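You operate a simulated robot arm through the tools that you are given. There is no shell and no other tool.

The job below is to be done with a simulated two-armed robot. You get a single attempt, and the scene is never put back.

## Task
Wipe up the spill on the top of the service bench with the yellow cloth and put it back.
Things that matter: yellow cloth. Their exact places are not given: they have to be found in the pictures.

Only the result counts: the job must be done as asked and must still hold three seconds after the hand-in. Knocking over, shifting, dropping, spilling or breaking anything else fails it. Flat cloth is picked up by pressing the open fingertips on it (5 to 10 N) and closing them slowly along it; thin cloth reads only 2 to 8 mm in the jaws.

## Robot
Two 7-joint arms with two-finger grippers on one trunk, on a base that moves. Base frame: it is fixed to the floor where the robot stands at the start and does not move with it; the origin is under the middle of the robot, x ahead of it, y to its left, z up; the surface under the hand at the start is at about z = 900. Readings come in mm, rad, newtons and seconds.
The left shoulder is at the start at [46, 174, 1203], the right one opposite. With the tool pointing down near the work surface each hand reaches from about 240 to 840 mm from the robot's upright axis, wherever it stands, measured 20 degrees to its own side. Payload 2.94 kg a hand.
The tool frame of a hand sits at the grasp point between the pads (the TCP): z along the fingers, y along the line on which they close. The tips reach 30 mm beyond it. The gripper opens to 138 mm; its body begins 109 mm behind the TCP.
Orientation is that of the tool frame in the base frame, as a unit quaternion [w, x, y, z]. With the fingers straight down and closing along the base's y, the tool's x points along the base's -x, its y along +y and its z along -z.

## Interface
- The arms move only by the tool send_rows. It takes "left_steps", "right_steps" or both (then of equal length, played together; a hand with none holds still); each is a list of rows, each a list of 3 entries, a list of its own where there are three numbers: the shift along the tool's x, y, z in mm, then the turn, a rotation vector about the tool's x, y, z in rad, then the gripper command, from -1 (fully open) to 1 (shut), values between in proportion. In form: [[[tx, ty, tz], [ax, ay, az], hand], ...]. A call has 1 to 20 rows; each row is the pose to reach, as a shift and turn from the pose commanded when the call began, along the tool's axes at that moment. A row lasts 0.2 s, in which the tool goes at most 50 mm and 0.15 rad; a call with a longer step from one row to the next is refused whole, and so is a gripper value outside its range. A pose out of reach is approached as far as the arm can. The call stops where the force on the tool passes 40 N (or 10 N more than at its start, if that is more) or the arm is blocked; 0.2 s more then pass. The fingers move at their own pace (about 45 mm/s each) and stop on an object; they squeeze with about 21 N. The grip force told is the motor's: it shows also when the fingers shut on nothing. Time passes only in rows, and 0.2 s behind the last, so rows that repeat a pose let the fingers close. The reply holds the time, the measured pose of the TCP, the force on the tool along the base axes, the opening and the grip force, in the units named above and with some noise, with the torque about the TCP (base axes, N m) and any sound that the robot's microphone picked up, and new pictures: "pictures" is both (left out), scene, wrist or none (wrist: the cameras of the hands that moved).
- Cameras (640 x 400 px; columns grow to the right, rows downward): "scene" is now at [118.2, -12.3, 1691.6]; the picture's right is [-0.21, -0.98, -0.00], its down [-0.69, 0.15, -0.70] and it looks along [0.69, -0.15, -0.71] (base axes); focal length 288 px, centre (320, 200). "left" rides on the left gripper at [71, -19, -146] in its tool frame; the picture's right is [0.26, 0.97, 0.00], its down [-0.85, 0.23, -0.48] and it looks along [-0.46, 0.12, 0.88] (tool axes); focal length 280 px, centre (320, 200). "right" rides on the right gripper at [71, 19, -146] in its tool frame; the picture's right is [-0.26, 0.97, 0.00], its down [-0.85, -0.23, -0.48] and it looks along [-0.46, -0.12, 0.88] (tool axes); focal length 280 px, centre (320, 200).
- move_column(by): moves the trunk up (or, below 0, down) by that many mm; the arms and the scene camera ride with it, the base frame stays. It gives what a move gives, with no picture.
- base_move(legs): drives the robot by 1 to 6 legs, each [ahead, turn to the left] in mm and rad, along the robot's own axes; the way and the turn of a leg run together, so that a leg with both is an arc; at most 1500 mm and 3.142 rad a leg. The arms and the cameras ride along, it lands a little off, and it stops where it bumps. It gives what a move gives, and a new picture of the scene camera.
- aim_head(pan, tilt): turns the head with the scene camera to pan (to the left, within 2.094 rad either way) and tilt (down, from -0.506 to 1.204), counted from straight ahead of the robot (the tilt from the chest, where the trunk bows). It gives what a move gives, and a new picture of the scene camera.
- point_at(camera, pixels): there is no depth. For up to 12 entries [column, row, z] of the newest picture of that camera ("zoom" is the newest enlarged one), the place [x, y] in the base frame at which the ray of that pixel passes the height z, good to about 2 mm, but the place of the scene camera against the robot may be out by one fixed shift of up to 12 mm in any direction. It takes no simulated time.
- close_up(camera, box): a new picture of the part [left, top, right, bottom] of that camera's present view, enlarged. It takes no simulated time.
- finish_job(): hands the job in; it is judged then, once.

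Unless the task says otherwise, let go and move clear before handing in.

The tools are called by a JSON object that holds its "method" and its "body". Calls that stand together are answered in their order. send_rows: Moves the arms, as the interface text tells. Its arguments: {"type":"object","properties":{"left_steps":{"type":"array"},"right_steps":{"type":"array"},"pictures":{"type":"string","enum":["both","scene","wrist","none"]}},"required":[]} The other tools are called the same way: move_column (by) moves the trunk up or down; base_move (legs) drives the base; aim_head (pan, tilt) turns the head that bears the scene camera; point_at (camera, pixels) gives the place at which the rays of pixels pass given heights; close_up (camera, box) takes an enlarged picture of a part of a camera's view; finish_job () hands the job in.

At the start:

```text
time: 0.0
left_tool_pos: [693.2, 37.3, 1189.3]
left_tool_rot: [0.0, -0.001, 1.0, -0.001]
left_wrist_force: [0.4, 0.6, -0.3]
left_wrist_torque: [-0.02, 0.01, -0.03]
left_finger_gap: 138.1
left_gripper_force: 0.1
right_tool_pos: [376.8, -344.3, 1152.2]
right_tool_rot: [-0.001, 0.0, 1.0, 0.0]
right_wrist_force: [-0.5, 0.1, -0.2]
right_wrist_torque: [-0.02, -0.01, 0.02]
right_finger_gap: 137.9
right_gripper_force: 0.0
trunk travel left (down, up): [-375.0, 359.0]
robot x, y, heading: [-1.2, -2.1, 0.002]
head pan, tilt (commanded): [-0.215, 0.791]
```

scene: 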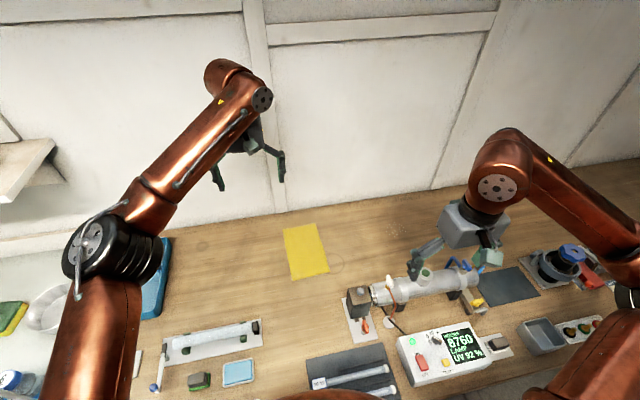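
right: 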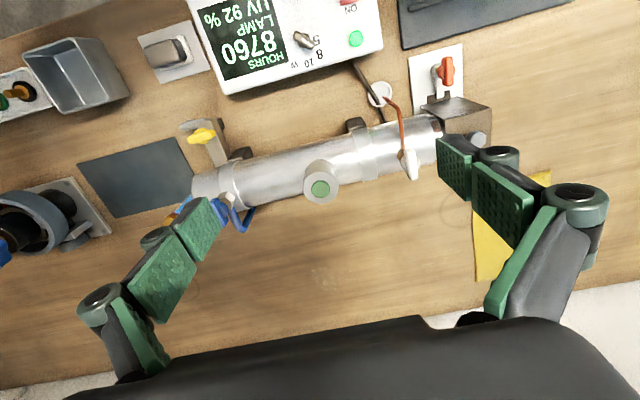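
left: 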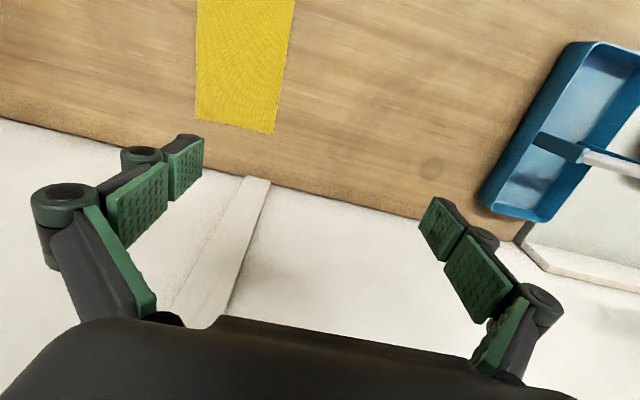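

The scene shows the yellow cloth around pixel (305,250) on the bench, but the spill is not obvious. I'll take enlarged views to find it.

{"method": "close_up", "body": {"camera": "scene", "box": [160, 200, 400, 350]}}

{"method": "close_up", "body": {"camera": "left", "box": [0, 0, 640, 240]}}

{"method": "close_up", "body": {"camera": "right", "box": [0, 100, 640, 400]}}

{"method": "point_at", "body": {"camera": "scene", "pixels": [[284, 230, 900], [317, 223, 900], [329, 272, 900], [291, 279, 900], [335, 265, 900]]}}

```text
2.67 times, centred on (280, 275) of scene
```

zoom: 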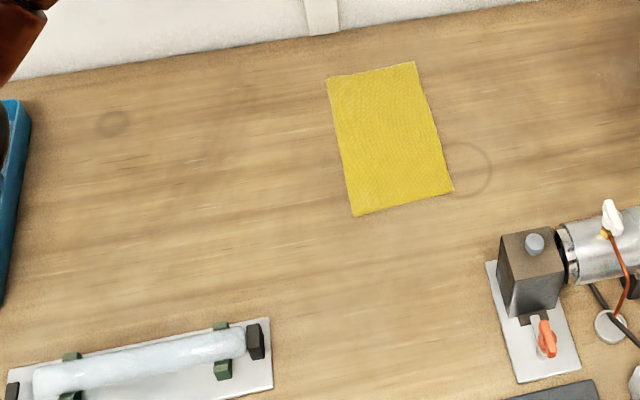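

```text
1.00 times, centred on (320, 120) of left (not enlarged: the box is as wide or as high as the picture)
```

zoom: 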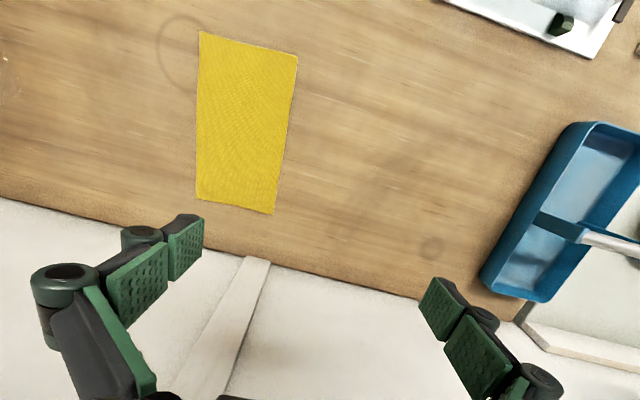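

```text
1.00 times, centred on (320, 250) of right (not enlarged: the box is as wide or as high as the picture)
```

zoom: 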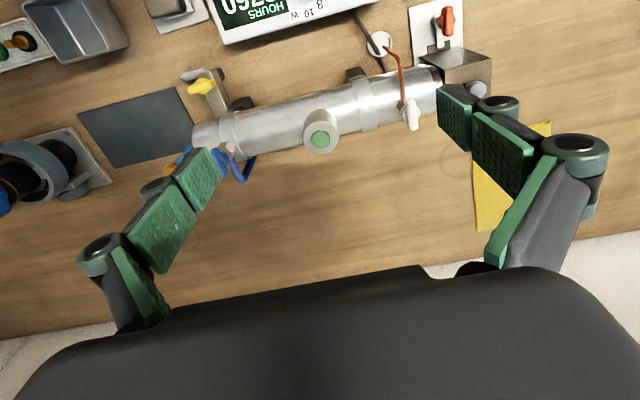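

```text
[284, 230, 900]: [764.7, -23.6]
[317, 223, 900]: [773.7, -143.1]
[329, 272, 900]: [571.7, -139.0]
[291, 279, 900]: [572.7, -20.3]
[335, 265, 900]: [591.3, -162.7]
```

The cloth spans roughly x 572–774, y −140 to −20. A faint ring at (335,265), a dark blob and some specks behind the metal tube are candidates for the spill, so I'll zoom in further.

{"method": "close_up", "body": {"camera": "right", "box": [220, 190, 420, 315]}}

{"method": "close_up", "body": {"camera": "scene", "box": [320, 190, 480, 290]}}

{"method": "close_up", "body": {"camera": "scene", "box": [160, 200, 320, 300]}}

{"method": "close_up", "body": {"camera": "left", "box": [0, 0, 200, 125]}}

```text
3.20 times, centred on (320, 252) of right
```

zoom: 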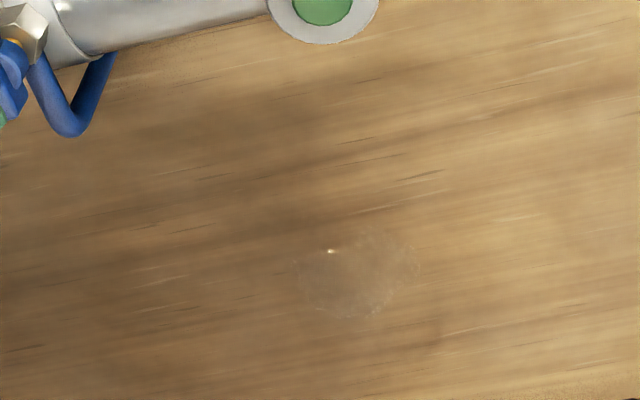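

```text
4.00 times, centred on (400, 240) of scene
```

zoom: 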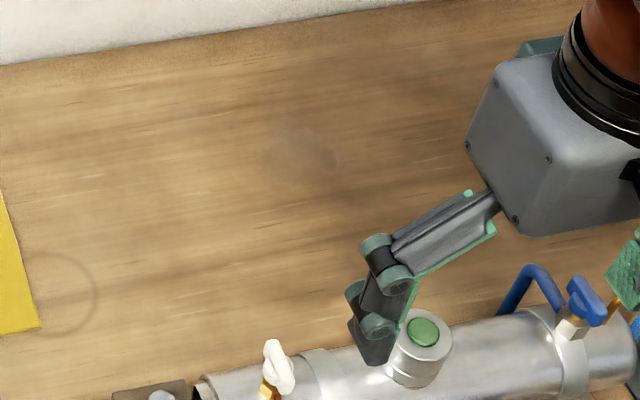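

```text
4.00 times, centred on (240, 250) of scene
```

zoom: 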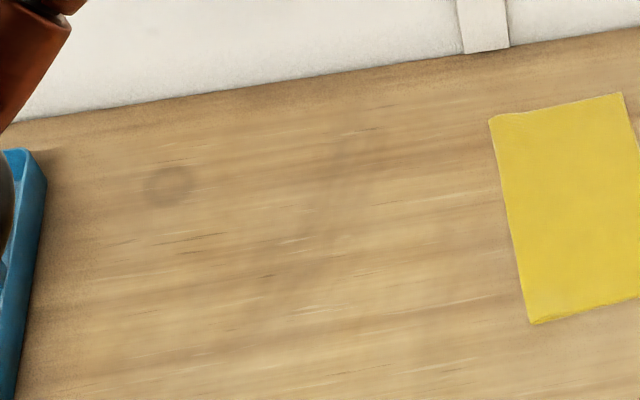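

```text
3.20 times, centred on (100, 62) of left
```

zoom: 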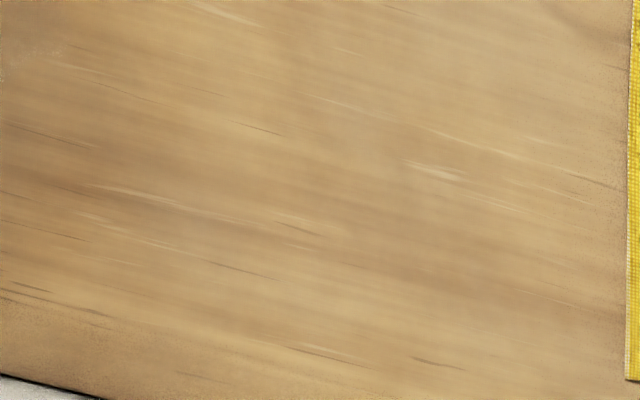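

A glossy, nearly clear film with a specular glint shows at right-camera (329,276), matching scene pixel (395,229); the ring and the blob look like dry marks. I'll locate its edges and check from another angle.

{"method": "point_at", "body": {"camera": "right", "pixels": [[329, 276, 900], [313, 272, 900], [349, 272, 900], [332, 263, 900], [332, 290, 900], [323, 268, 900]]}}

{"method": "point_at", "body": {"camera": "scene", "pixels": [[395, 229, 900], [386, 228, 900], [405, 229, 900], [395, 221, 900], [395, 236, 900]]}}

{"method": "close_up", "body": {"camera": "scene", "box": [365, 210, 429, 250]}}

{"method": "close_up", "body": {"camera": "right", "box": [280, 240, 376, 300]}}

```text
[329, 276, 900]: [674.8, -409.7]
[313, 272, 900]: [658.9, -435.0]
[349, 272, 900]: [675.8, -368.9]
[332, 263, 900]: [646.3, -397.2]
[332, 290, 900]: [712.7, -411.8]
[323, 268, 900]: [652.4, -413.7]
```

```text
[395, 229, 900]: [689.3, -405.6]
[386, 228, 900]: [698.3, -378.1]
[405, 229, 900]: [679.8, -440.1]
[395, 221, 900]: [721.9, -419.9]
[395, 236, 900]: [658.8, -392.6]
```

```text
10.00 times, centred on (397, 230) of scene
```

zoom: 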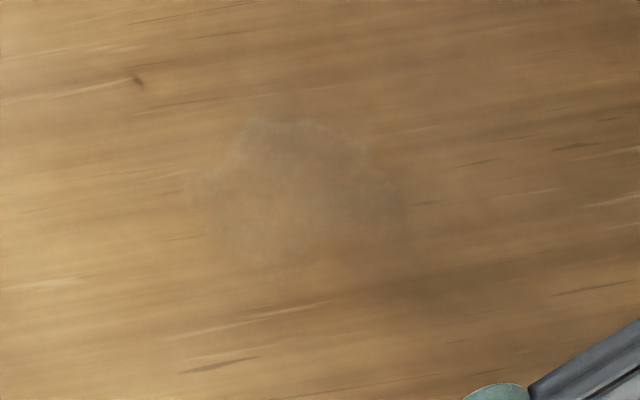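

```text
6.67 times, centred on (328, 270) of right
```

zoom: 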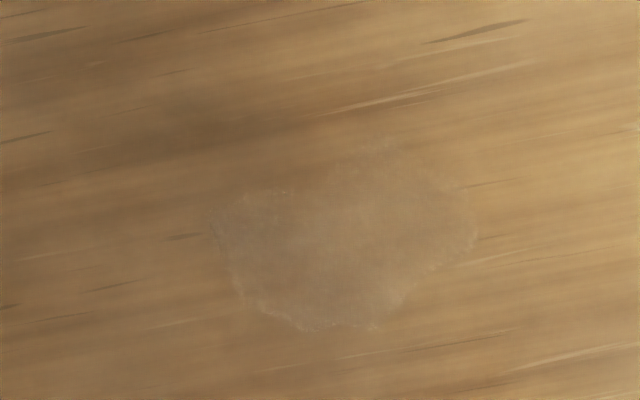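

The spill's outline is visible in the close-up (right zoom: 210–478 columns, 150–330 rows). I'll convert the outline points to base coordinates.

{"method": "point_at", "body": {"camera": "zoom", "pixels": [[210, 230, 900], [240, 290, 900], [310, 330, 900], [375, 327, 900], [440, 265, 900], [477, 230, 900], [455, 185, 900], [375, 145, 900], [270, 190, 900]]}}

{"method": "point_at", "body": {"camera": "scene", "pixels": [[383.8, 229, 900], [390, 222, 900], [397, 222, 900], [405.5, 231, 900], [403, 236, 900], [393, 238, 900], [385, 233, 900]]}}

{"method": "aim_head", "body": {"pan": -0.4, "tilt": 0.8}}

```text
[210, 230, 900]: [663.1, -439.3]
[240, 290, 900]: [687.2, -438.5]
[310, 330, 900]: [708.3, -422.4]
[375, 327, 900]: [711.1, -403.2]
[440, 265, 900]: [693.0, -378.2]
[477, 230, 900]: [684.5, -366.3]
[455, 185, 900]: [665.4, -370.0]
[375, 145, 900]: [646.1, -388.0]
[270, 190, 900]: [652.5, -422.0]
```

```text
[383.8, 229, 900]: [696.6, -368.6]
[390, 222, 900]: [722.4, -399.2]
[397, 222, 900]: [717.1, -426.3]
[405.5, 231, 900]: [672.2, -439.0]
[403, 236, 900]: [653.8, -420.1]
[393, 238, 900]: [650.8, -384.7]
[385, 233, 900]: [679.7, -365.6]
```

```text
time: 0.7
left_tool_pos: [693.1, 35.8, 1188.3]
left_tool_rot: [0.0, 0.0, 1.0, 0.0]
left_wrist_force: [0.5, 0.2, 0.2]
left_wrist_torque: [0.0, -0.04, -0.03]
left_finger_gap: 138.1
left_gripper_force: 0.0
right_tool_pos: [375.9, -346.0, 1153.4]
right_tool_rot: [0.0, -0.001, 1.0, 0.0]
right_wrist_force: [0.2, 0.5, 0.8]
right_wrist_torque: [0.02, 0.0, -0.04]
right_finger_gap: 137.9
right_gripper_force: 0.0
trunk travel left (down, up): [-375.0, 359.0]
robot x, y, heading: [4.6, 2.8, -0.002]
head pan, tilt (commanded): [-0.4, 0.799]
```

scene: 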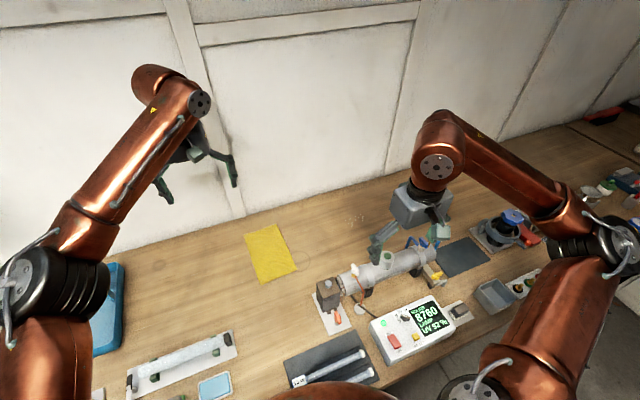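

The spill is centred near (681,−403), about 75 mm across. I'll measure the cloth's exact corners with the left wrist camera, and also the obstacles (tube, wall edge) in the scene picture.

{"method": "close_up", "body": {"camera": "left", "box": [120, -60, 440, 140]}}

{"method": "close_up", "body": {"camera": "scene", "box": [230, 170, 470, 320]}}

{"method": "point_at", "body": {"camera": "scene", "pixels": [[200, 230, 900], [240, 220, 900], [360, 187, 900], [345, 290, 960], [365, 278, 960], [380, 268, 960], [430, 245, 960], [335, 282, 960]]}}

```text
refused: -60 is not a number from 0 to 400
```

```text
2.67 times, centred on (350, 245) of scene
```

zoom: 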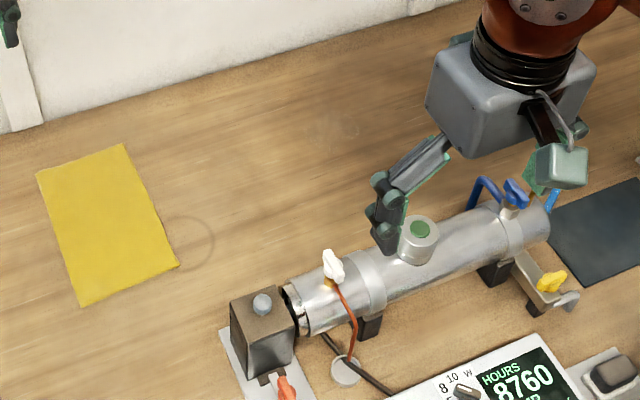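

```text
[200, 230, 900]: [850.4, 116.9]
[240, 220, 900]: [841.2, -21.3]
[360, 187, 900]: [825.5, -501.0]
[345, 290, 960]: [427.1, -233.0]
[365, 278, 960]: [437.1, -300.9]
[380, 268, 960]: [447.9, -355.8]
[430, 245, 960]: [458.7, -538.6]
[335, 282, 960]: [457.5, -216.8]
```

The tube sits around x≈440–460, well in front of the spill, and the bench's back edge is at x≈835. The left hand hovers over the cloth, so I'll swing it to the left out of the way first.

{"method": "send_rows", "body": {"left_steps": [[[5, 30, -5], [0, 0, 0], -1], [[10, 60, -10], [0, 0, 0], -1], [[15, 90, -15], [0, 0, 0], -1], [[20, 120, -20], [0, 0, 0], -1], [[25, 150, -25], [0, 0, 0], -1], [[30, 180, -30], [0, 0, 0], -1], [[35, 210, -30], [0, 0, 0], -1]], "pictures": "both"}}

```text
time: 2.3
left_tool_pos: [657.0, 245.8, 1220.9]
left_tool_rot: [-0.001, 0.0, 1.0, -0.001]
left_wrist_force: [-0.3, -0.3, -1.1]
left_wrist_torque: [-0.02, 0.02, -0.02]
left_finger_gap: 138.3
left_gripper_force: 0.1
right_tool_pos: [376.5, -345.0, 1153.2]
right_tool_rot: [0.0, 0.0, 1.0, 0.0]
right_wrist_force: [-0.1, 0.2, 0.0]
right_wrist_torque: [-0.03, 0.02, -0.02]
right_finger_gap: 138.2
right_gripper_force: 0.1
trunk travel left (down, up): [-375.0, 359.0]
robot x, y, heading: [-1.1, 0.0, 0.004]
head pan, tilt (commanded): [-0.4, 0.799]
```

scene: 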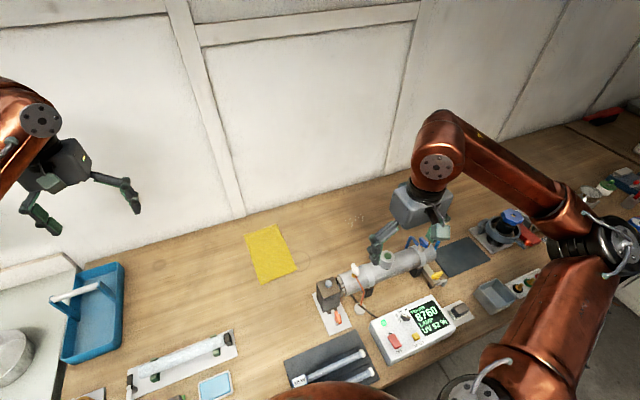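
left: 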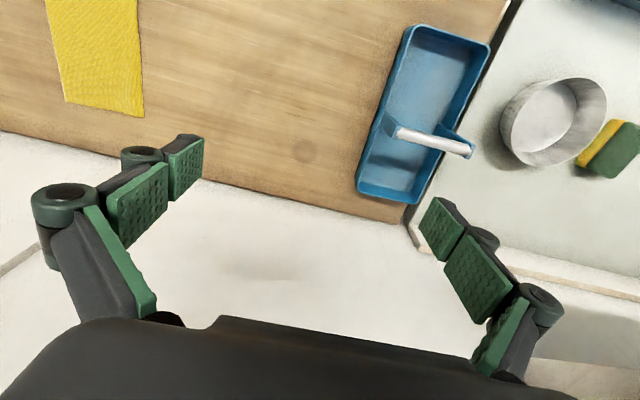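

The left hand is clear and the right hand has free air to its left. I'll bring the right hand over toward the cloth at the same height to measure the cloth with its wrist camera.

{"method": "send_rows", "body": {"right_steps": [[[-14, 37, 0], [0, 0, 0], -1], [[-28, 74, 0], [0, 0, 0], -1], [[-42, 111, 0], [0, 0, 0], -1], [[-56, 148, 0], [0, 0, 0], -1], [[-70, 185, 0], [0, 0, 0], -1], [[-84, 222, 0], [0, 0, 0], -1], [[-94, 260, 0], [0, 0, 0], -1], [[-94, 260, 0], [0, 0, 0], -1]], "pictures": "both"}}

```text
time: 4.1
left_tool_pos: [655.8, 244.2, 1220.7]
left_tool_rot: [0.0, 0.0, 1.0, 0.0]
left_wrist_force: [-0.4, -0.6, -0.2]
left_wrist_torque: [0.03, -0.01, -0.03]
left_finger_gap: 138.0
left_gripper_force: 0.0
right_tool_pos: [470.3, -84.6, 1153.6]
right_tool_rot: [0.0, 0.001, 1.0, 0.0]
right_wrist_force: [0.2, -0.2, 0.1]
right_wrist_torque: [0.07, 0.02, 0.02]
right_finger_gap: 138.2
right_gripper_force: 0.0
trunk travel left (down, up): [-375.0, 359.0]
robot x, y, heading: [0.9, 0.2, 0.0]
head pan, tilt (commanded): [-0.4, 0.799]
```

scene: 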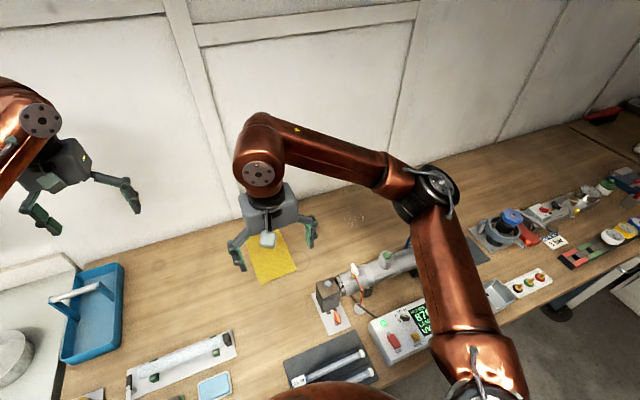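
right: 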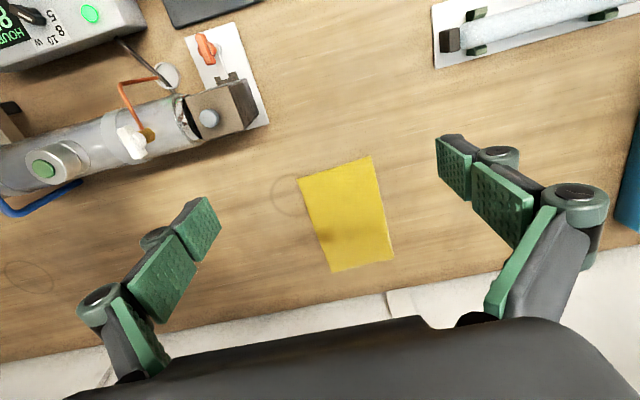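

The whole cloth is visible now in the right camera: corners about (298,179), (371,156), (394,259), (332,271). I'll enlarge it and read the corners; there is also a faint ring at (28,275) to check.

{"method": "close_up", "body": {"camera": "right", "box": [264, 140, 424, 290]}}

{"method": "point_at", "body": {"camera": "right", "pixels": [[298, 179, 901], [371, 156, 901], [394, 259, 901], [332, 271, 901], [28, 275, 900], [286, 195, 900]]}}

{"method": "close_up", "body": {"camera": "right", "box": [0, 220, 160, 320]}}

{"method": "close_up", "body": {"camera": "scene", "box": [310, 190, 406, 250]}}

```text
2.67 times, centred on (344, 215) of right
```

zoom: 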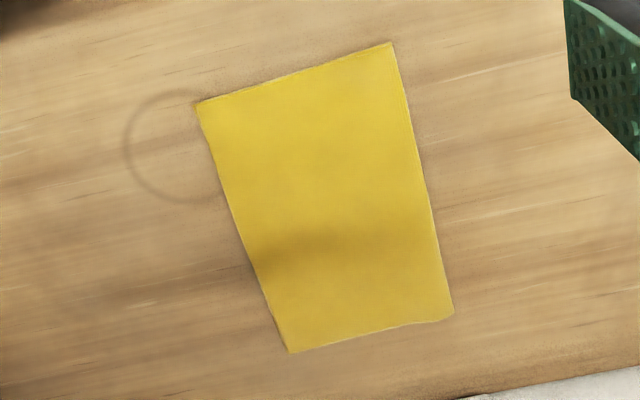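

```text
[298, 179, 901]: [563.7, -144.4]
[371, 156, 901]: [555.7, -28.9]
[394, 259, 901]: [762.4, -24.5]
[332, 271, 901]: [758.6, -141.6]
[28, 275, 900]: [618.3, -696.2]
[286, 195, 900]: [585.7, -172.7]
```

```text
4.00 times, centred on (80, 270) of right
```

zoom: 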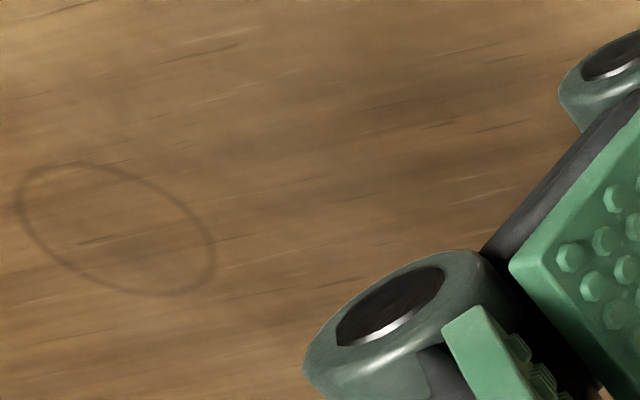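

```text
6.67 times, centred on (358, 220) of scene
```

zoom: 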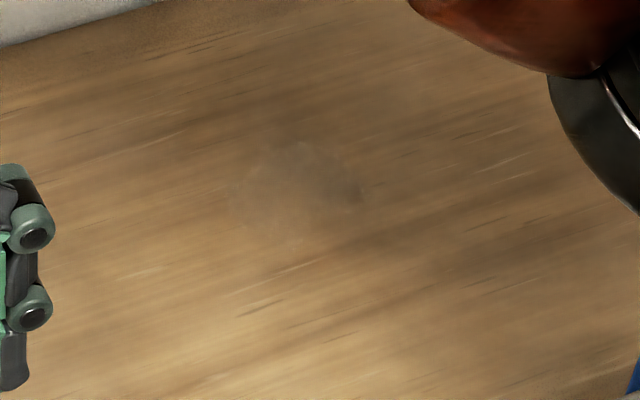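

Cloth corners from the wrist camera: (564,−144), (556,−29), (762,−25), (759,−142), so its centre is about (660,−85) — that is where it must go back. I'll move above the centre with the fingers half closed (about 70 mm) and begin to descend.

{"method": "send_rows", "body": {"right_steps": [[[-38, 0, 0], [0, 0, 0], 0.0], [[-76, 0, 0], [0, 0, 0], 0.0], [[-114, 0, 0], [0, 0, 0], 0.0], [[-152, 0, 0], [0, 0, 0], 0.0], [[-190, 0, 0], [0, 0, 0], 0.0], [[-190, 0, 35], [0, 0, 0], 0.0], [[-190, 0, 70], [0, 0, 0], 0.0], [[-190, 0, 105], [0, 0, 0], 0.0], [[-190, 0, 135], [0, 0, 0], 0.0], [[-190, 0, 155], [0, 0, 0], 0.0], [[-190, 0, 165], [0, 0, 0], 0.0]], "pictures": "both"}}

```text
time: 6.5
left_tool_pos: [656.1, 245.9, 1219.6]
left_tool_rot: [-0.001, -0.001, 1.0, 0.0]
left_wrist_force: [0.2, -0.7, -0.4]
left_wrist_torque: [0.0, 0.05, 0.0]
left_finger_gap: 137.8
left_gripper_force: 0.1
right_tool_pos: [659.1, -85.4, 986.9]
right_tool_rot: [0.0, 0.0, 1.0, 0.0]
right_wrist_force: [-0.1, 0.1, -0.1]
right_wrist_torque: [0.02, 0.0, 0.03]
right_finger_gap: 69.0
right_gripper_force: 0.0
trunk travel left (down, up): [-375.0, 359.0]
robot x, y, heading: [-1.4, 2.2, -0.003]
head pan, tilt (commanded): [-0.4, 0.799]
```

scene: 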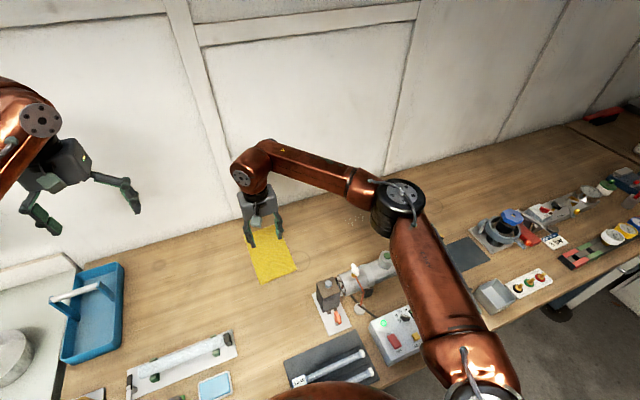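
right: 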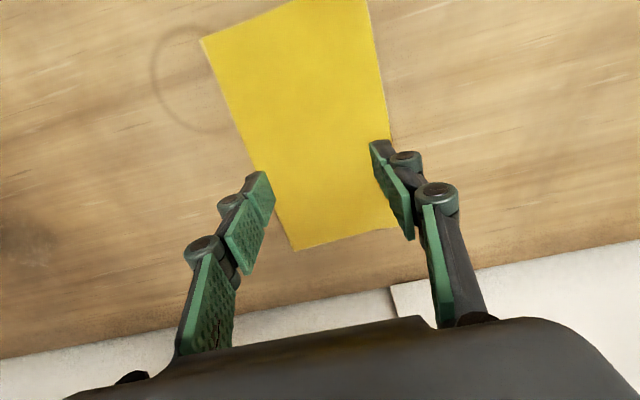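

The fingers straddle the cloth's centre line at z=987 with nothing in the way. I'll descend close to the surface and then creep down watching the force.

{"method": "send_rows", "body": {"right_steps": [[[0, 0, 20], [0, 0, 0], 0.0], [[0, 0, 38], [0, 0, 0], 0.0], [[0, 0, 46], [0, 0, 0], 0.0], [[0, 0, 50], [0, 0, 0], 0.0], [[0, 0, 52], [0, 0, 0], 0.0], [[0, 0, 52], [0, 0, 0], 0.0]], "pictures": "wrist"}}

```text
time: 7.9
left_tool_pos: [656.6, 246.9, 1220.3]
left_tool_rot: [-0.001, -0.001, 1.0, 0.0]
left_wrist_force: [1.0, -0.5, 0.3]
left_wrist_torque: [0.05, 0.01, -0.03]
left_finger_gap: 138.1
left_gripper_force: 0.0
right_tool_pos: [659.6, -85.5, 935.5]
right_tool_rot: [0.0, -0.001, 1.0, 0.0]
right_wrist_force: [0.2, -0.8, 0.9]
right_wrist_torque: [0.0, -0.03, 0.03]
right_finger_gap: 68.8
right_gripper_force: 0.0
trunk travel left (down, up): [-375.0, 359.0]
robot x, y, heading: [0.1, -0.2, 0.004]
head pan, tilt (commanded): [-0.4, 0.799]
```

right: 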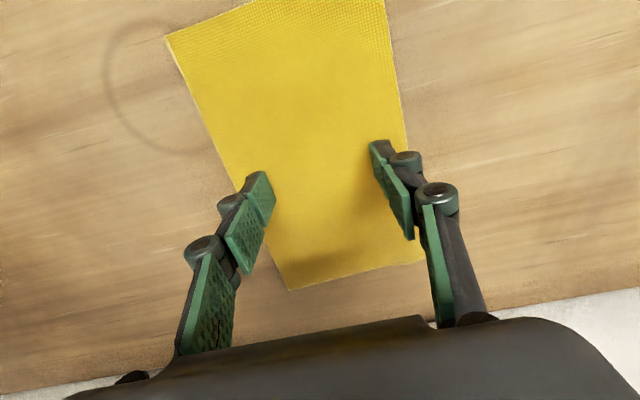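

No contact yet at z=935.5 (force about 1 N). I'll creep down 1 mm per row.

{"method": "send_rows", "body": {"right_steps": [[[0, 0, 1], [0, 0, 0], 0.0], [[0, 0, 2], [0, 0, 0], 0.0], [[0, 0, 3], [0, 0, 0], 0.0], [[0, 0, 4], [0, 0, 0], 0.0], [[0, 0, 4], [0, 0, 0], 0.0]], "pictures": "none"}}

```text
time: 9.1
left_tool_pos: [655.4, 246.5, 1220.7]
left_tool_rot: [0.0, -0.001, 1.0, -0.001]
left_wrist_force: [-0.5, -0.1, 0.5]
left_wrist_torque: [-0.01, -0.02, 0.01]
left_finger_gap: 138.1
left_gripper_force: 0.1
right_tool_pos: [659.2, -84.6, 930.5]
right_tool_rot: [0.0, 0.0, 1.0, 0.0]
right_wrist_force: [-0.5, -0.4, 0.8]
right_wrist_torque: [-0.01, -0.02, -0.01]
right_finger_gap: 68.8
right_gripper_force: 0.1
trunk travel left (down, up): [-375.0, 359.0]
robot x, y, heading: [2.4, 0.7, 0.002]
head pan, tilt (commanded): [-0.4, 0.799]
```

Still free at z≈930.5. I'll keep creeping in 1 mm rows.

{"method": "send_rows", "body": {"right_steps": [[[0, 0, 1], [0, 0, 0], 0.0], [[0, 0, 2], [0, 0, 0], 0.0], [[0, 0, 2], [0, 0, 0], 0.0]], "pictures": "none"}}

```text
time: 9.9
left_tool_pos: [655.5, 247.2, 1220.8]
left_tool_rot: [0.0, -0.001, 1.0, 0.0]
left_wrist_force: [0.6, -1.0, -0.7]
left_wrist_torque: [0.0, -0.03, -0.01]
left_finger_gap: 138.0
left_gripper_force: 0.1
right_tool_pos: [658.9, -85.0, 930.0]
right_tool_rot: [0.0, 0.0, 1.0, 0.0]
right_wrist_force: [-1.2, -0.6, 4.6]
right_wrist_torque: [-0.08, 0.0, -0.01]
right_finger_gap: 69.4
right_gripper_force: 0.0
trunk travel left (down, up): [-375.0, 359.0]
robot x, y, heading: [-0.0, 1.5, -0.0]
head pan, tilt (commanded): [-0.4, 0.799]
```

Contact at z≈930 with 4.6 N. I'll press 1 mm more and start closing slowly.

{"method": "send_rows", "body": {"right_steps": [[[0, 0, 1], [0, 0, 0], 0.0], [[0, 0, 1], [0, 0, 0], 0.05], [[0, 0, 1], [0, 0, 0], 0.1], [[0, 0, 1], [0, 0, 0], 0.15], [[0, 0, 1], [0, 0, 0], 0.2]], "pictures": "wrist"}}

```text
time: 11.1
left_tool_pos: [655.1, 246.7, 1221.3]
left_tool_rot: [-0.001, -0.001, 1.0, 0.001]
left_wrist_force: [0.1, -0.2, 0.0]
left_wrist_torque: [0.0, 0.0, -0.02]
left_finger_gap: 138.0
left_gripper_force: 0.2
right_tool_pos: [658.8, -84.7, 929.8]
right_tool_rot: [0.002, -0.001, 1.0, 0.001]
right_wrist_force: [1.8, 0.1, 24.4]
right_wrist_torque: [-0.09, -0.11, 0.02]
right_finger_gap: 57.3
right_gripper_force: 3.8
trunk travel left (down, up): [-375.0, 359.0]
robot x, y, heading: [-1.6, -0.9, 0.002]
head pan, tilt (commanded): [-0.4, 0.799]
```

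right: 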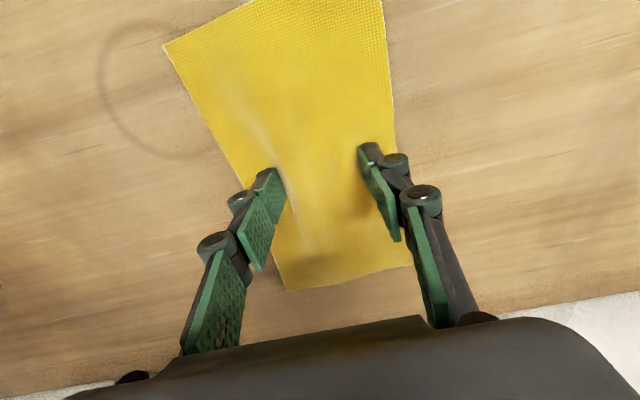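

The force rose to 24 N as the tips closed and a ridge is forming in the cloth. I'll lift about 1.5 mm to get back to 5–10 N.

{"method": "send_rows", "body": {"right_steps": [[[0, 0, -1], [0, 0, 0], 0.2], [[0, 0, -1.5], [0, 0, 0], 0.2], [[0, 0, -1.5], [0, 0, 0], 0.2]], "pictures": "wrist"}}

```text
time: 11.9
left_tool_pos: [655.3, 247.5, 1222.3]
left_tool_rot: [0.001, -0.001, 1.0, 0.0]
left_wrist_force: [0.0, 0.2, -0.1]
left_wrist_torque: [-0.02, -0.02, 0.04]
left_finger_gap: 138.0
left_gripper_force: 0.0
right_tool_pos: [658.5, -84.2, 930.7]
right_tool_rot: [0.001, 0.0, 1.0, 0.001]
right_wrist_force: [1.2, 0.6, 14.9]
right_wrist_torque: [0.14, -0.08, 0.01]
right_finger_gap: 54.4
right_gripper_force: 0.0
trunk travel left (down, up): [-375.0, 359.0]
robot x, y, heading: [-1.0, 0.4, 0.001]
head pan, tilt (commanded): [-0.4, 0.799]
```

right: 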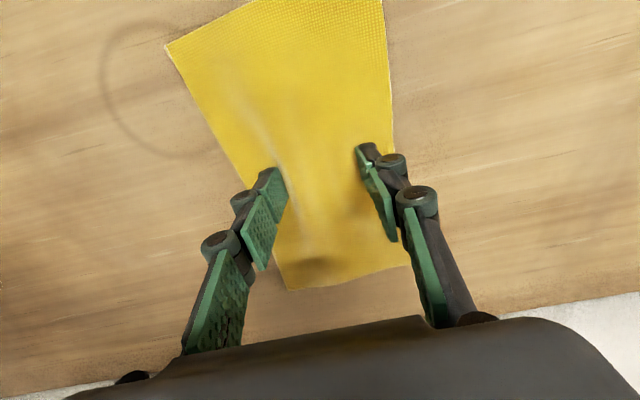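

Force is 15 N; the tips extend a little as they close. I'll raise another 1 mm and continue closing slowly with a small lift per step.

{"method": "send_rows", "body": {"right_steps": [[[0, 0, -1], [0, 0, 0], 0.22], [[0, 0, -1.3], [0, 0, 0], 0.27], [[0, 0, -1.6], [0, 0, 0], 0.32], [[0, 0, -1.8], [0, 0, 0], 0.36]], "pictures": "wrist"}}

```text
time: 12.9
left_tool_pos: [656.1, 246.8, 1220.7]
left_tool_rot: [0.0, 0.0, 1.0, 0.0]
left_wrist_force: [0.3, -0.4, -0.2]
left_wrist_torque: [0.02, -0.01, 0.03]
left_finger_gap: 137.9
left_gripper_force: 0.2
right_tool_pos: [658.7, -85.7, 931.2]
right_tool_rot: [-0.001, 0.0, 1.0, -0.001]
right_wrist_force: [-1.1, 0.4, 8.6]
right_wrist_torque: [0.06, 0.04, -0.02]
right_finger_gap: 44.1
right_gripper_force: 0.1
trunk travel left (down, up): [-375.0, 359.0]
robot x, y, heading: [-0.6, -1.8, 0.002]
head pan, tilt (commanded): [-0.4, 0.799]
```

right: 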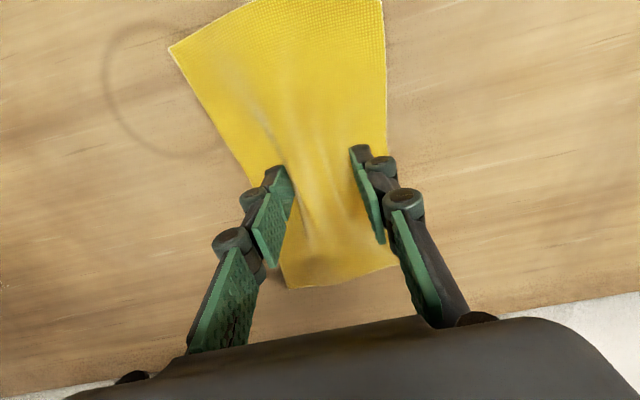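

Now 8.6 N, gap 44 mm, and the cloth is gathering into a ridge between the fingers. I'll continue at the same rate.

{"method": "send_rows", "body": {"right_steps": [[[0, 0, -0.2], [0, 0, 0], 0.41], [[0, 0, -0.4], [0, 0, 0], 0.46], [[0, 0, -0.6], [0, 0, 0], 0.51], [[0, 0, -0.8], [0, 0, 0], 0.56]], "pictures": "wrist"}}

```text
time: 13.9
left_tool_pos: [655.3, 246.1, 1220.7]
left_tool_rot: [-0.001, -0.002, 1.0, 0.0]
left_wrist_force: [-0.2, -0.2, 0.1]
left_wrist_torque: [0.0, 0.01, -0.01]
left_finger_gap: 138.0
left_gripper_force: 0.0
right_tool_pos: [660.3, -86.2, 931.7]
right_tool_rot: [-0.001, 0.0, 1.0, -0.001]
right_wrist_force: [-0.8, -0.6, 1.5]
right_wrist_torque: [0.02, -0.02, 0.0]
right_finger_gap: 30.3
right_gripper_force: 0.0
trunk travel left (down, up): [-375.0, 359.0]
robot x, y, heading: [3.9, 0.1, -0.001]
head pan, tilt (commanded): [-0.4, 0.799]
```

right: 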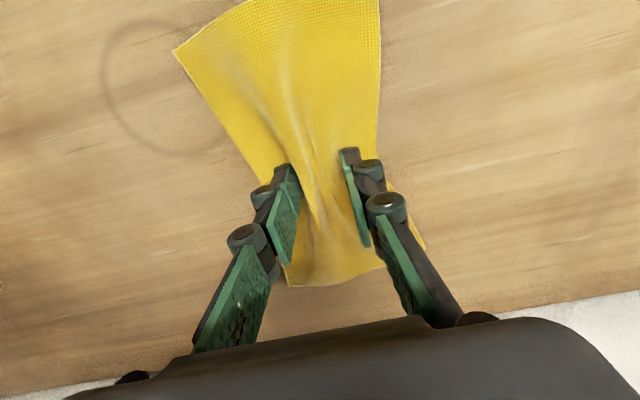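

Force dropped to 1.5 N, so I'll lower about 1 mm first and then continue closing (gap 30 mm now).

{"method": "send_rows", "body": {"right_steps": [[[0, 0, 1], [0, 0, 0], 0.56], [[0, 0, 1], [0, 0, 0], 0.61], [[0, 0, 1], [0, 0, 0], 0.66], [[0, 0, 1], [0, 0, 0], 0.71]], "pictures": "wrist"}}

```text
time: 14.9
left_tool_pos: [655.3, 246.7, 1220.7]
left_tool_rot: [0.0, -0.001, 1.0, 0.0]
left_wrist_force: [-0.5, 0.8, 0.0]
left_wrist_torque: [0.01, 0.02, -0.03]
left_finger_gap: 138.0
left_gripper_force: 0.1
right_tool_pos: [660.0, -84.1, 930.4]
right_tool_rot: [-0.001, 0.0, 1.0, 0.0]
right_wrist_force: [-0.3, -0.3, 1.7]
right_wrist_torque: [0.0, 0.02, -0.01]
right_finger_gap: 19.9
right_gripper_force: 0.0
trunk travel left (down, up): [-375.0, 359.0]
robot x, y, heading: [0.7, 0.1, 0.001]
head pan, tilt (commanded): [-0.4, 0.799]
```

right: 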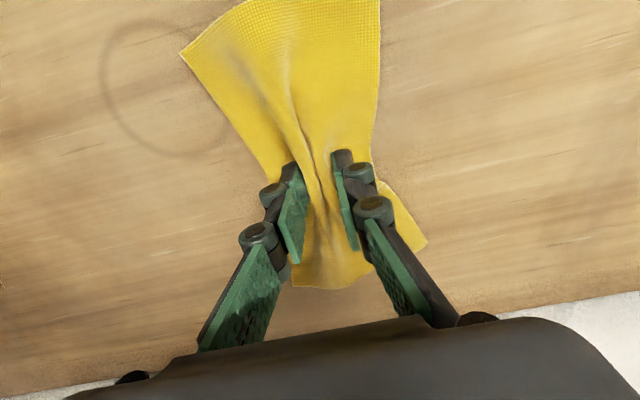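

The fold is well gathered with a 20 mm gap and light force of 1.7 N. I'll lower 1 mm and close the rest of the way.

{"method": "send_rows", "body": {"right_steps": [[[0, 0, 1], [0, 0, 0], 0.73], [[0, 0, 1], [0, 0, 0], 0.79], [[0, 0, 1], [0, 0, 0], 0.85], [[0, 0, 1], [0, 0, 0], 0.91], [[0, 0, 1], [0, 0, 0], 0.97], [[0, 0, 1], [0, 0, 0], 1.0], [[0, 0, 1], [0, 0, 0], 1.0]], "pictures": "both"}}

```text
time: 16.5
left_tool_pos: [656.6, 246.1, 1219.9]
left_tool_rot: [0.001, -0.001, 1.0, -0.001]
left_wrist_force: [0.0, -0.1, 0.5]
left_wrist_torque: [0.0, 0.01, -0.02]
left_finger_gap: 138.0
left_gripper_force: 0.0
right_tool_pos: [658.9, -84.8, 932.2]
right_tool_rot: [0.0, 0.0, 1.0, 0.0]
right_wrist_force: [0.3, -0.3, 0.5]
right_wrist_torque: [-0.01, 0.0, -0.03]
right_finger_gap: 5.1
right_gripper_force: 17.9
trunk travel left (down, up): [-375.0, 359.0]
robot x, y, heading: [2.2, 2.7, -0.003]
head pan, tilt (commanded): [-0.4, 0.799]
```

scene: 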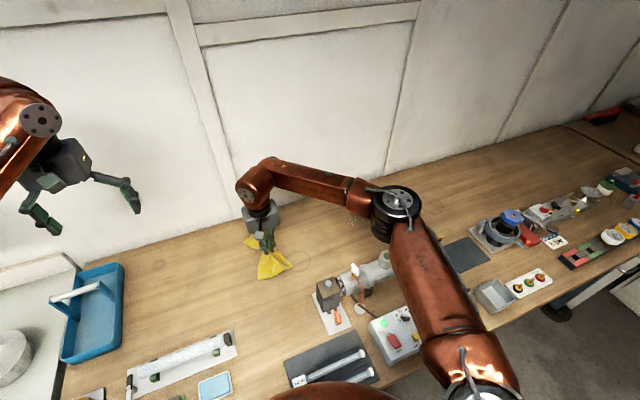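
right: 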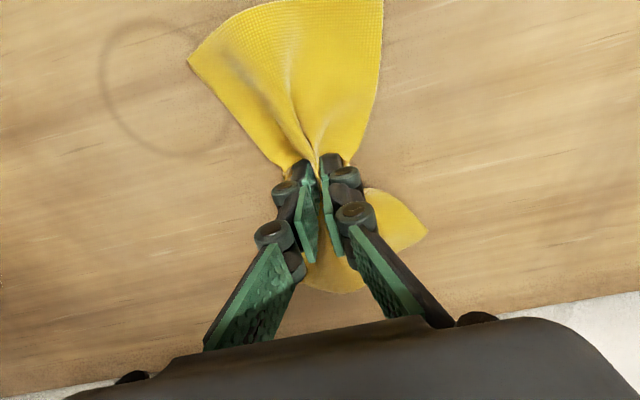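

The jaws read 5.1 mm with 18 N grip, so the cloth is held and gathered like a bow tie. I'll lift about 12 mm and draw it low over the bench toward the spill, stopping just short of it.

{"method": "send_rows", "body": {"right_steps": [[[0, 0, -6], [0, 0, 0], 1.0], [[0, 0, -12], [0, 0, 0], 1.0], [[-2, -20, -12], [0, 0, 0], 1.0], [[-4, -45, -12], [0, 0, 0], 1.0], [[-6, -70, -12], [0, 0, 0], 1.0], [[-8, -95, -12], [0, 0, 0], 1.0], [[-10, -120, -12], [0, 0, 0], 1.0]], "pictures": "both"}}

```text
time: 18.1
left_tool_pos: [657.1, 244.5, 1220.7]
left_tool_rot: [0.0, -0.001, 1.0, 0.0]
left_wrist_force: [-0.3, -0.5, 0.4]
left_wrist_torque: [0.01, -0.01, 0.0]
left_finger_gap: 138.0
left_gripper_force: 0.1
right_tool_pos: [669.9, -209.1, 941.6]
right_tool_rot: [0.0, 0.001, 1.0, 0.001]
right_wrist_force: [0.1, 0.0, 1.8]
right_wrist_torque: [-0.01, 0.02, 0.0]
right_finger_gap: 3.1
right_gripper_force: 15.5
trunk travel left (down, up): [-375.0, 359.0]
robot x, y, heading: [-0.4, -1.2, -0.001]
head pan, tilt (commanded): [-0.4, 0.799]
```

scene: 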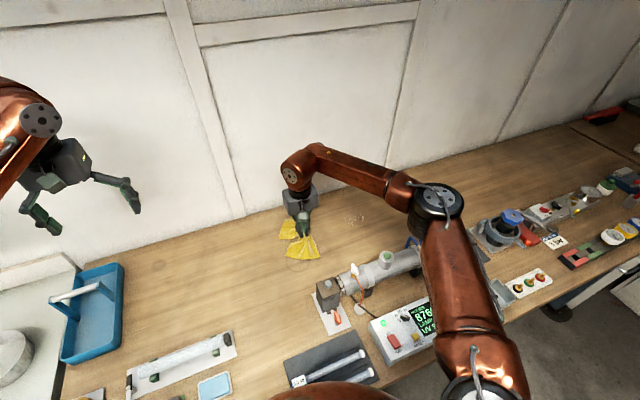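
right: 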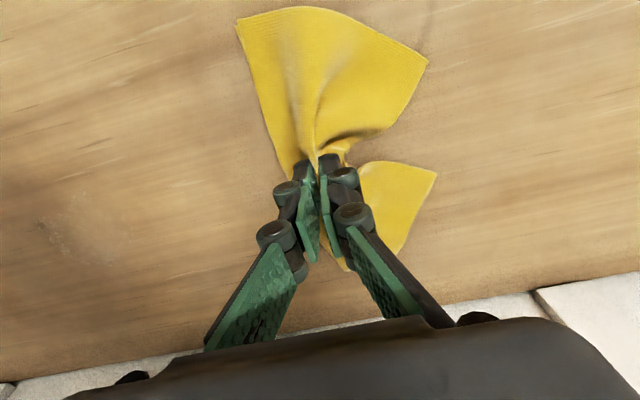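

The cloth trails behind the grip nicely (gap 3.1 mm). The spill shows faintly at right-camera (60,235); I'll continue to just before it.

{"method": "send_rows", "body": {"right_steps": [[[-2, -25, 0], [0, 0, 0], 1.0], [[-4, -50, 0], [0, 0, 0], 1.0], [[-6, -75, 0], [0, 0, 0], 1.0], [[-8, -100, 0], [0, 0, 0], 1.0], [[-8, -115, 0], [0, 0, 0], 1.0]], "pictures": "both"}}

{"method": "close_up", "body": {"camera": "right", "box": [80, 130, 400, 330]}}

```text
time: 19.3
left_tool_pos: [654.8, 246.0, 1219.3]
left_tool_rot: [-0.001, -0.001, 1.0, 0.0]
left_wrist_force: [0.2, 0.7, 0.2]
left_wrist_torque: [0.0, -0.02, 0.0]
left_finger_gap: 138.1
left_gripper_force: 0.0
right_tool_pos: [677.4, -321.1, 941.7]
right_tool_rot: [0.0, 0.0, 1.0, 0.001]
right_wrist_force: [-0.1, 1.1, 0.2]
right_wrist_torque: [0.02, 0.01, -0.02]
right_finger_gap: 5.1
right_gripper_force: 19.1
trunk travel left (down, up): [-375.0, 359.0]
robot x, y, heading: [-0.5, -2.5, -0.001]
head pan, tilt (commanded): [-0.4, 0.799]
```

scene: 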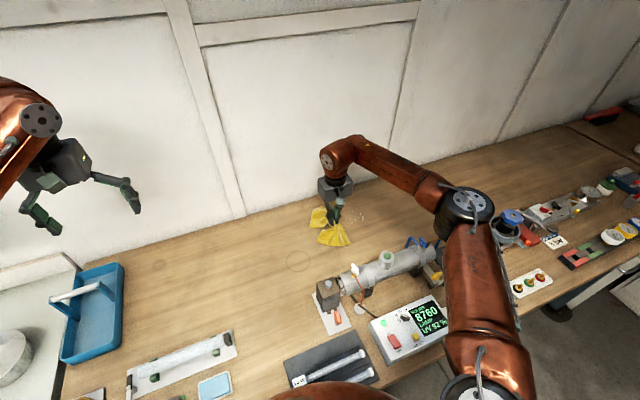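
right: 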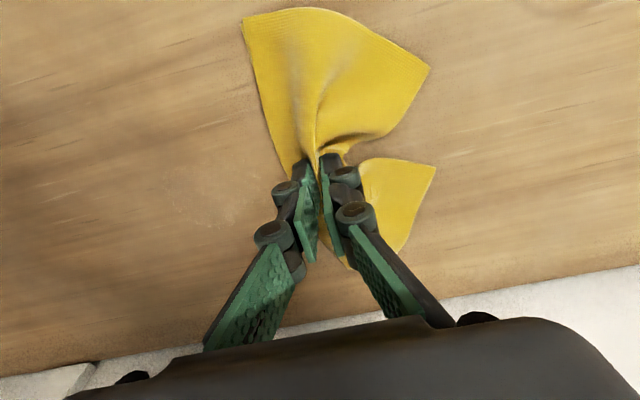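

```text
2.00 times, centred on (240, 230) of right
```

zoom: 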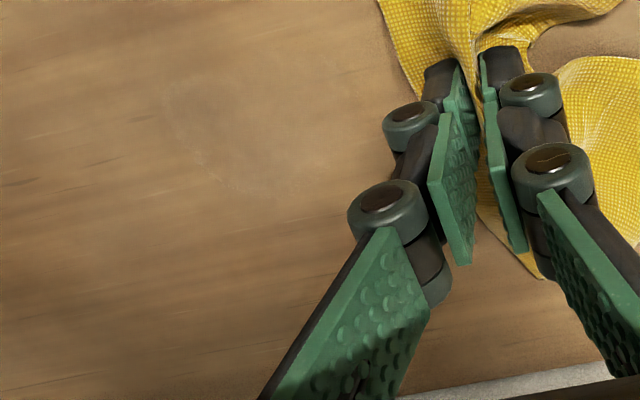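

The spill edge shows at zoom (160–300, 90–190). I'll verify its coordinates from this closer view before wiping.

{"method": "close_up", "body": {"camera": "right", "box": [120, 150, 280, 250]}}

```text
4.00 times, centred on (200, 200) of right
```

zoom: 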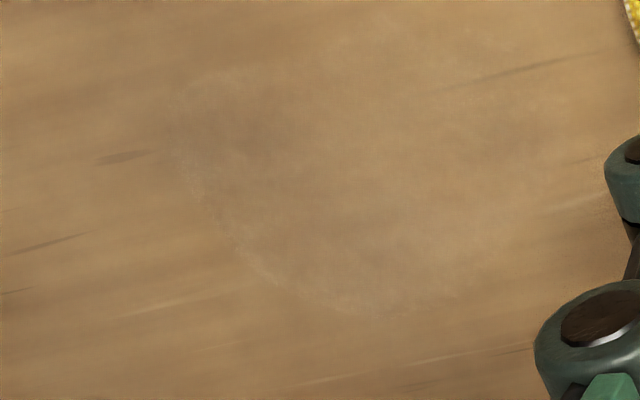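

{"method": "point_at", "body": {"camera": "zoom", "pixels": [[170, 110, 900], [200, 205, 900], [270, 280, 900], [390, 312, 900], [480, 270, 900], [560, 200, 900], [250, 70, 900]]}}

```text
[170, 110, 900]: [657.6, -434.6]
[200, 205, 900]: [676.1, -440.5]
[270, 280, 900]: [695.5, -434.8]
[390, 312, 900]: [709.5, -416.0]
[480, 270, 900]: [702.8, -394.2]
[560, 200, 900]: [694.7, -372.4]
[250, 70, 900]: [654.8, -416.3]
```

The wrist-camera outline confirms x 646–711, y −440 to −366. I'll set the hand at x≈645, y≈−335 and lower the cloth onto the bench.

{"method": "send_rows", "body": {"right_steps": [[[16, -7, 0], [0, 0, 0], 1.0], [[32, -14, 0], [0, 0, 0], 1.0], [[32, -14, 4], [0, 0, 0], 1.0], [[32, -14, 8], [0, 0, 0], 1.0], [[32, -14, 10], [0, 0, 0], 1.0], [[32, -14, 11], [0, 0, 0], 1.0], [[32, -14, 12], [0, 0, 0], 1.0], [[32, -14, 12], [0, 0, 0], 1.0]], "pictures": "none"}}

```text
time: 21.1
left_tool_pos: [656.6, 246.0, 1221.4]
left_tool_rot: [0.0, -0.001, 1.0, 0.0]
left_wrist_force: [0.3, -0.2, -0.1]
left_wrist_torque: [0.01, -0.01, 0.01]
left_finger_gap: 138.3
left_gripper_force: 0.1
right_tool_pos: [645.5, -334.1, 931.3]
right_tool_rot: [0.0, 0.0, 1.0, 0.0]
right_wrist_force: [0.2, -0.2, 2.4]
right_wrist_torque: [-0.04, 0.0, 0.01]
right_finger_gap: 5.1
right_gripper_force: 18.7
trunk travel left (down, up): [-375.0, 359.0]
robot x, y, heading: [-1.1, -3.9, 0.003]
head pan, tilt (commanded): [-0.4, 0.799]
```

Light contact at 2.4 N. I'll press 1 mm further and make the first stroke along −y.

{"method": "send_rows", "body": {"right_steps": [[[0, 0, 1], [0, 0, 0], 1.0], [[0, -18, 1], [0, 0, 0], 1.0], [[0, -36, 1], [0, 0, 0], 1.0], [[0, -54, 1], [0, 0, 0], 1.0], [[0, -72, 1], [0, 0, 0], 1.0], [[0, -90, 1], [0, 0, 0], 1.0], [[0, -108, 1], [0, 0, 0], 1.0], [[0, -122, 1], [0, 0, 0], 1.0]], "pictures": "both"}}

```text
time: 22.9
left_tool_pos: [655.7, 246.3, 1221.3]
left_tool_rot: [0.0, -0.001, 1.0, 0.0]
left_wrist_force: [0.0, -0.7, 0.5]
left_wrist_torque: [0.01, 0.03, -0.04]
left_finger_gap: 138.2
left_gripper_force: 0.1
right_tool_pos: [643.5, -455.4, 930.0]
right_tool_rot: [0.0, 0.0, 1.0, -0.001]
right_wrist_force: [-1.3, 0.9, 5.1]
right_wrist_torque: [-0.08, 0.04, 0.0]
right_finger_gap: 5.9
right_gripper_force: 22.0
trunk travel left (down, up): [-375.0, 359.0]
robot x, y, heading: [1.7, 2.5, 0.003]
head pan, tilt (commanded): [-0.4, 0.799]
```

scene: 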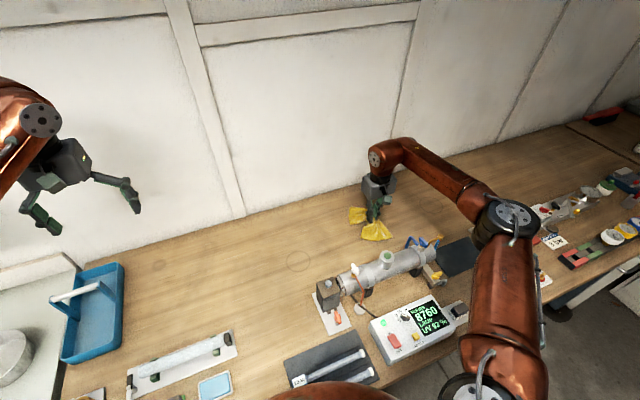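
right: 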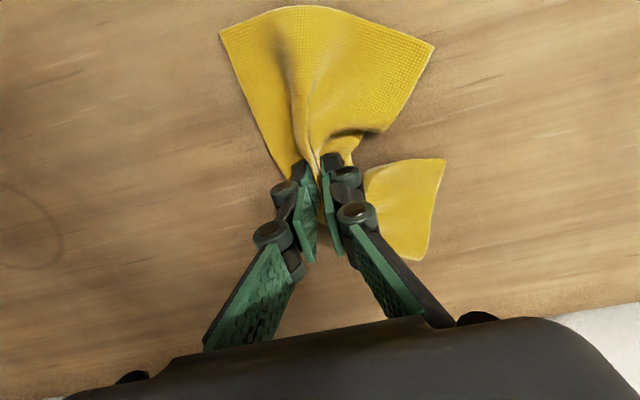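

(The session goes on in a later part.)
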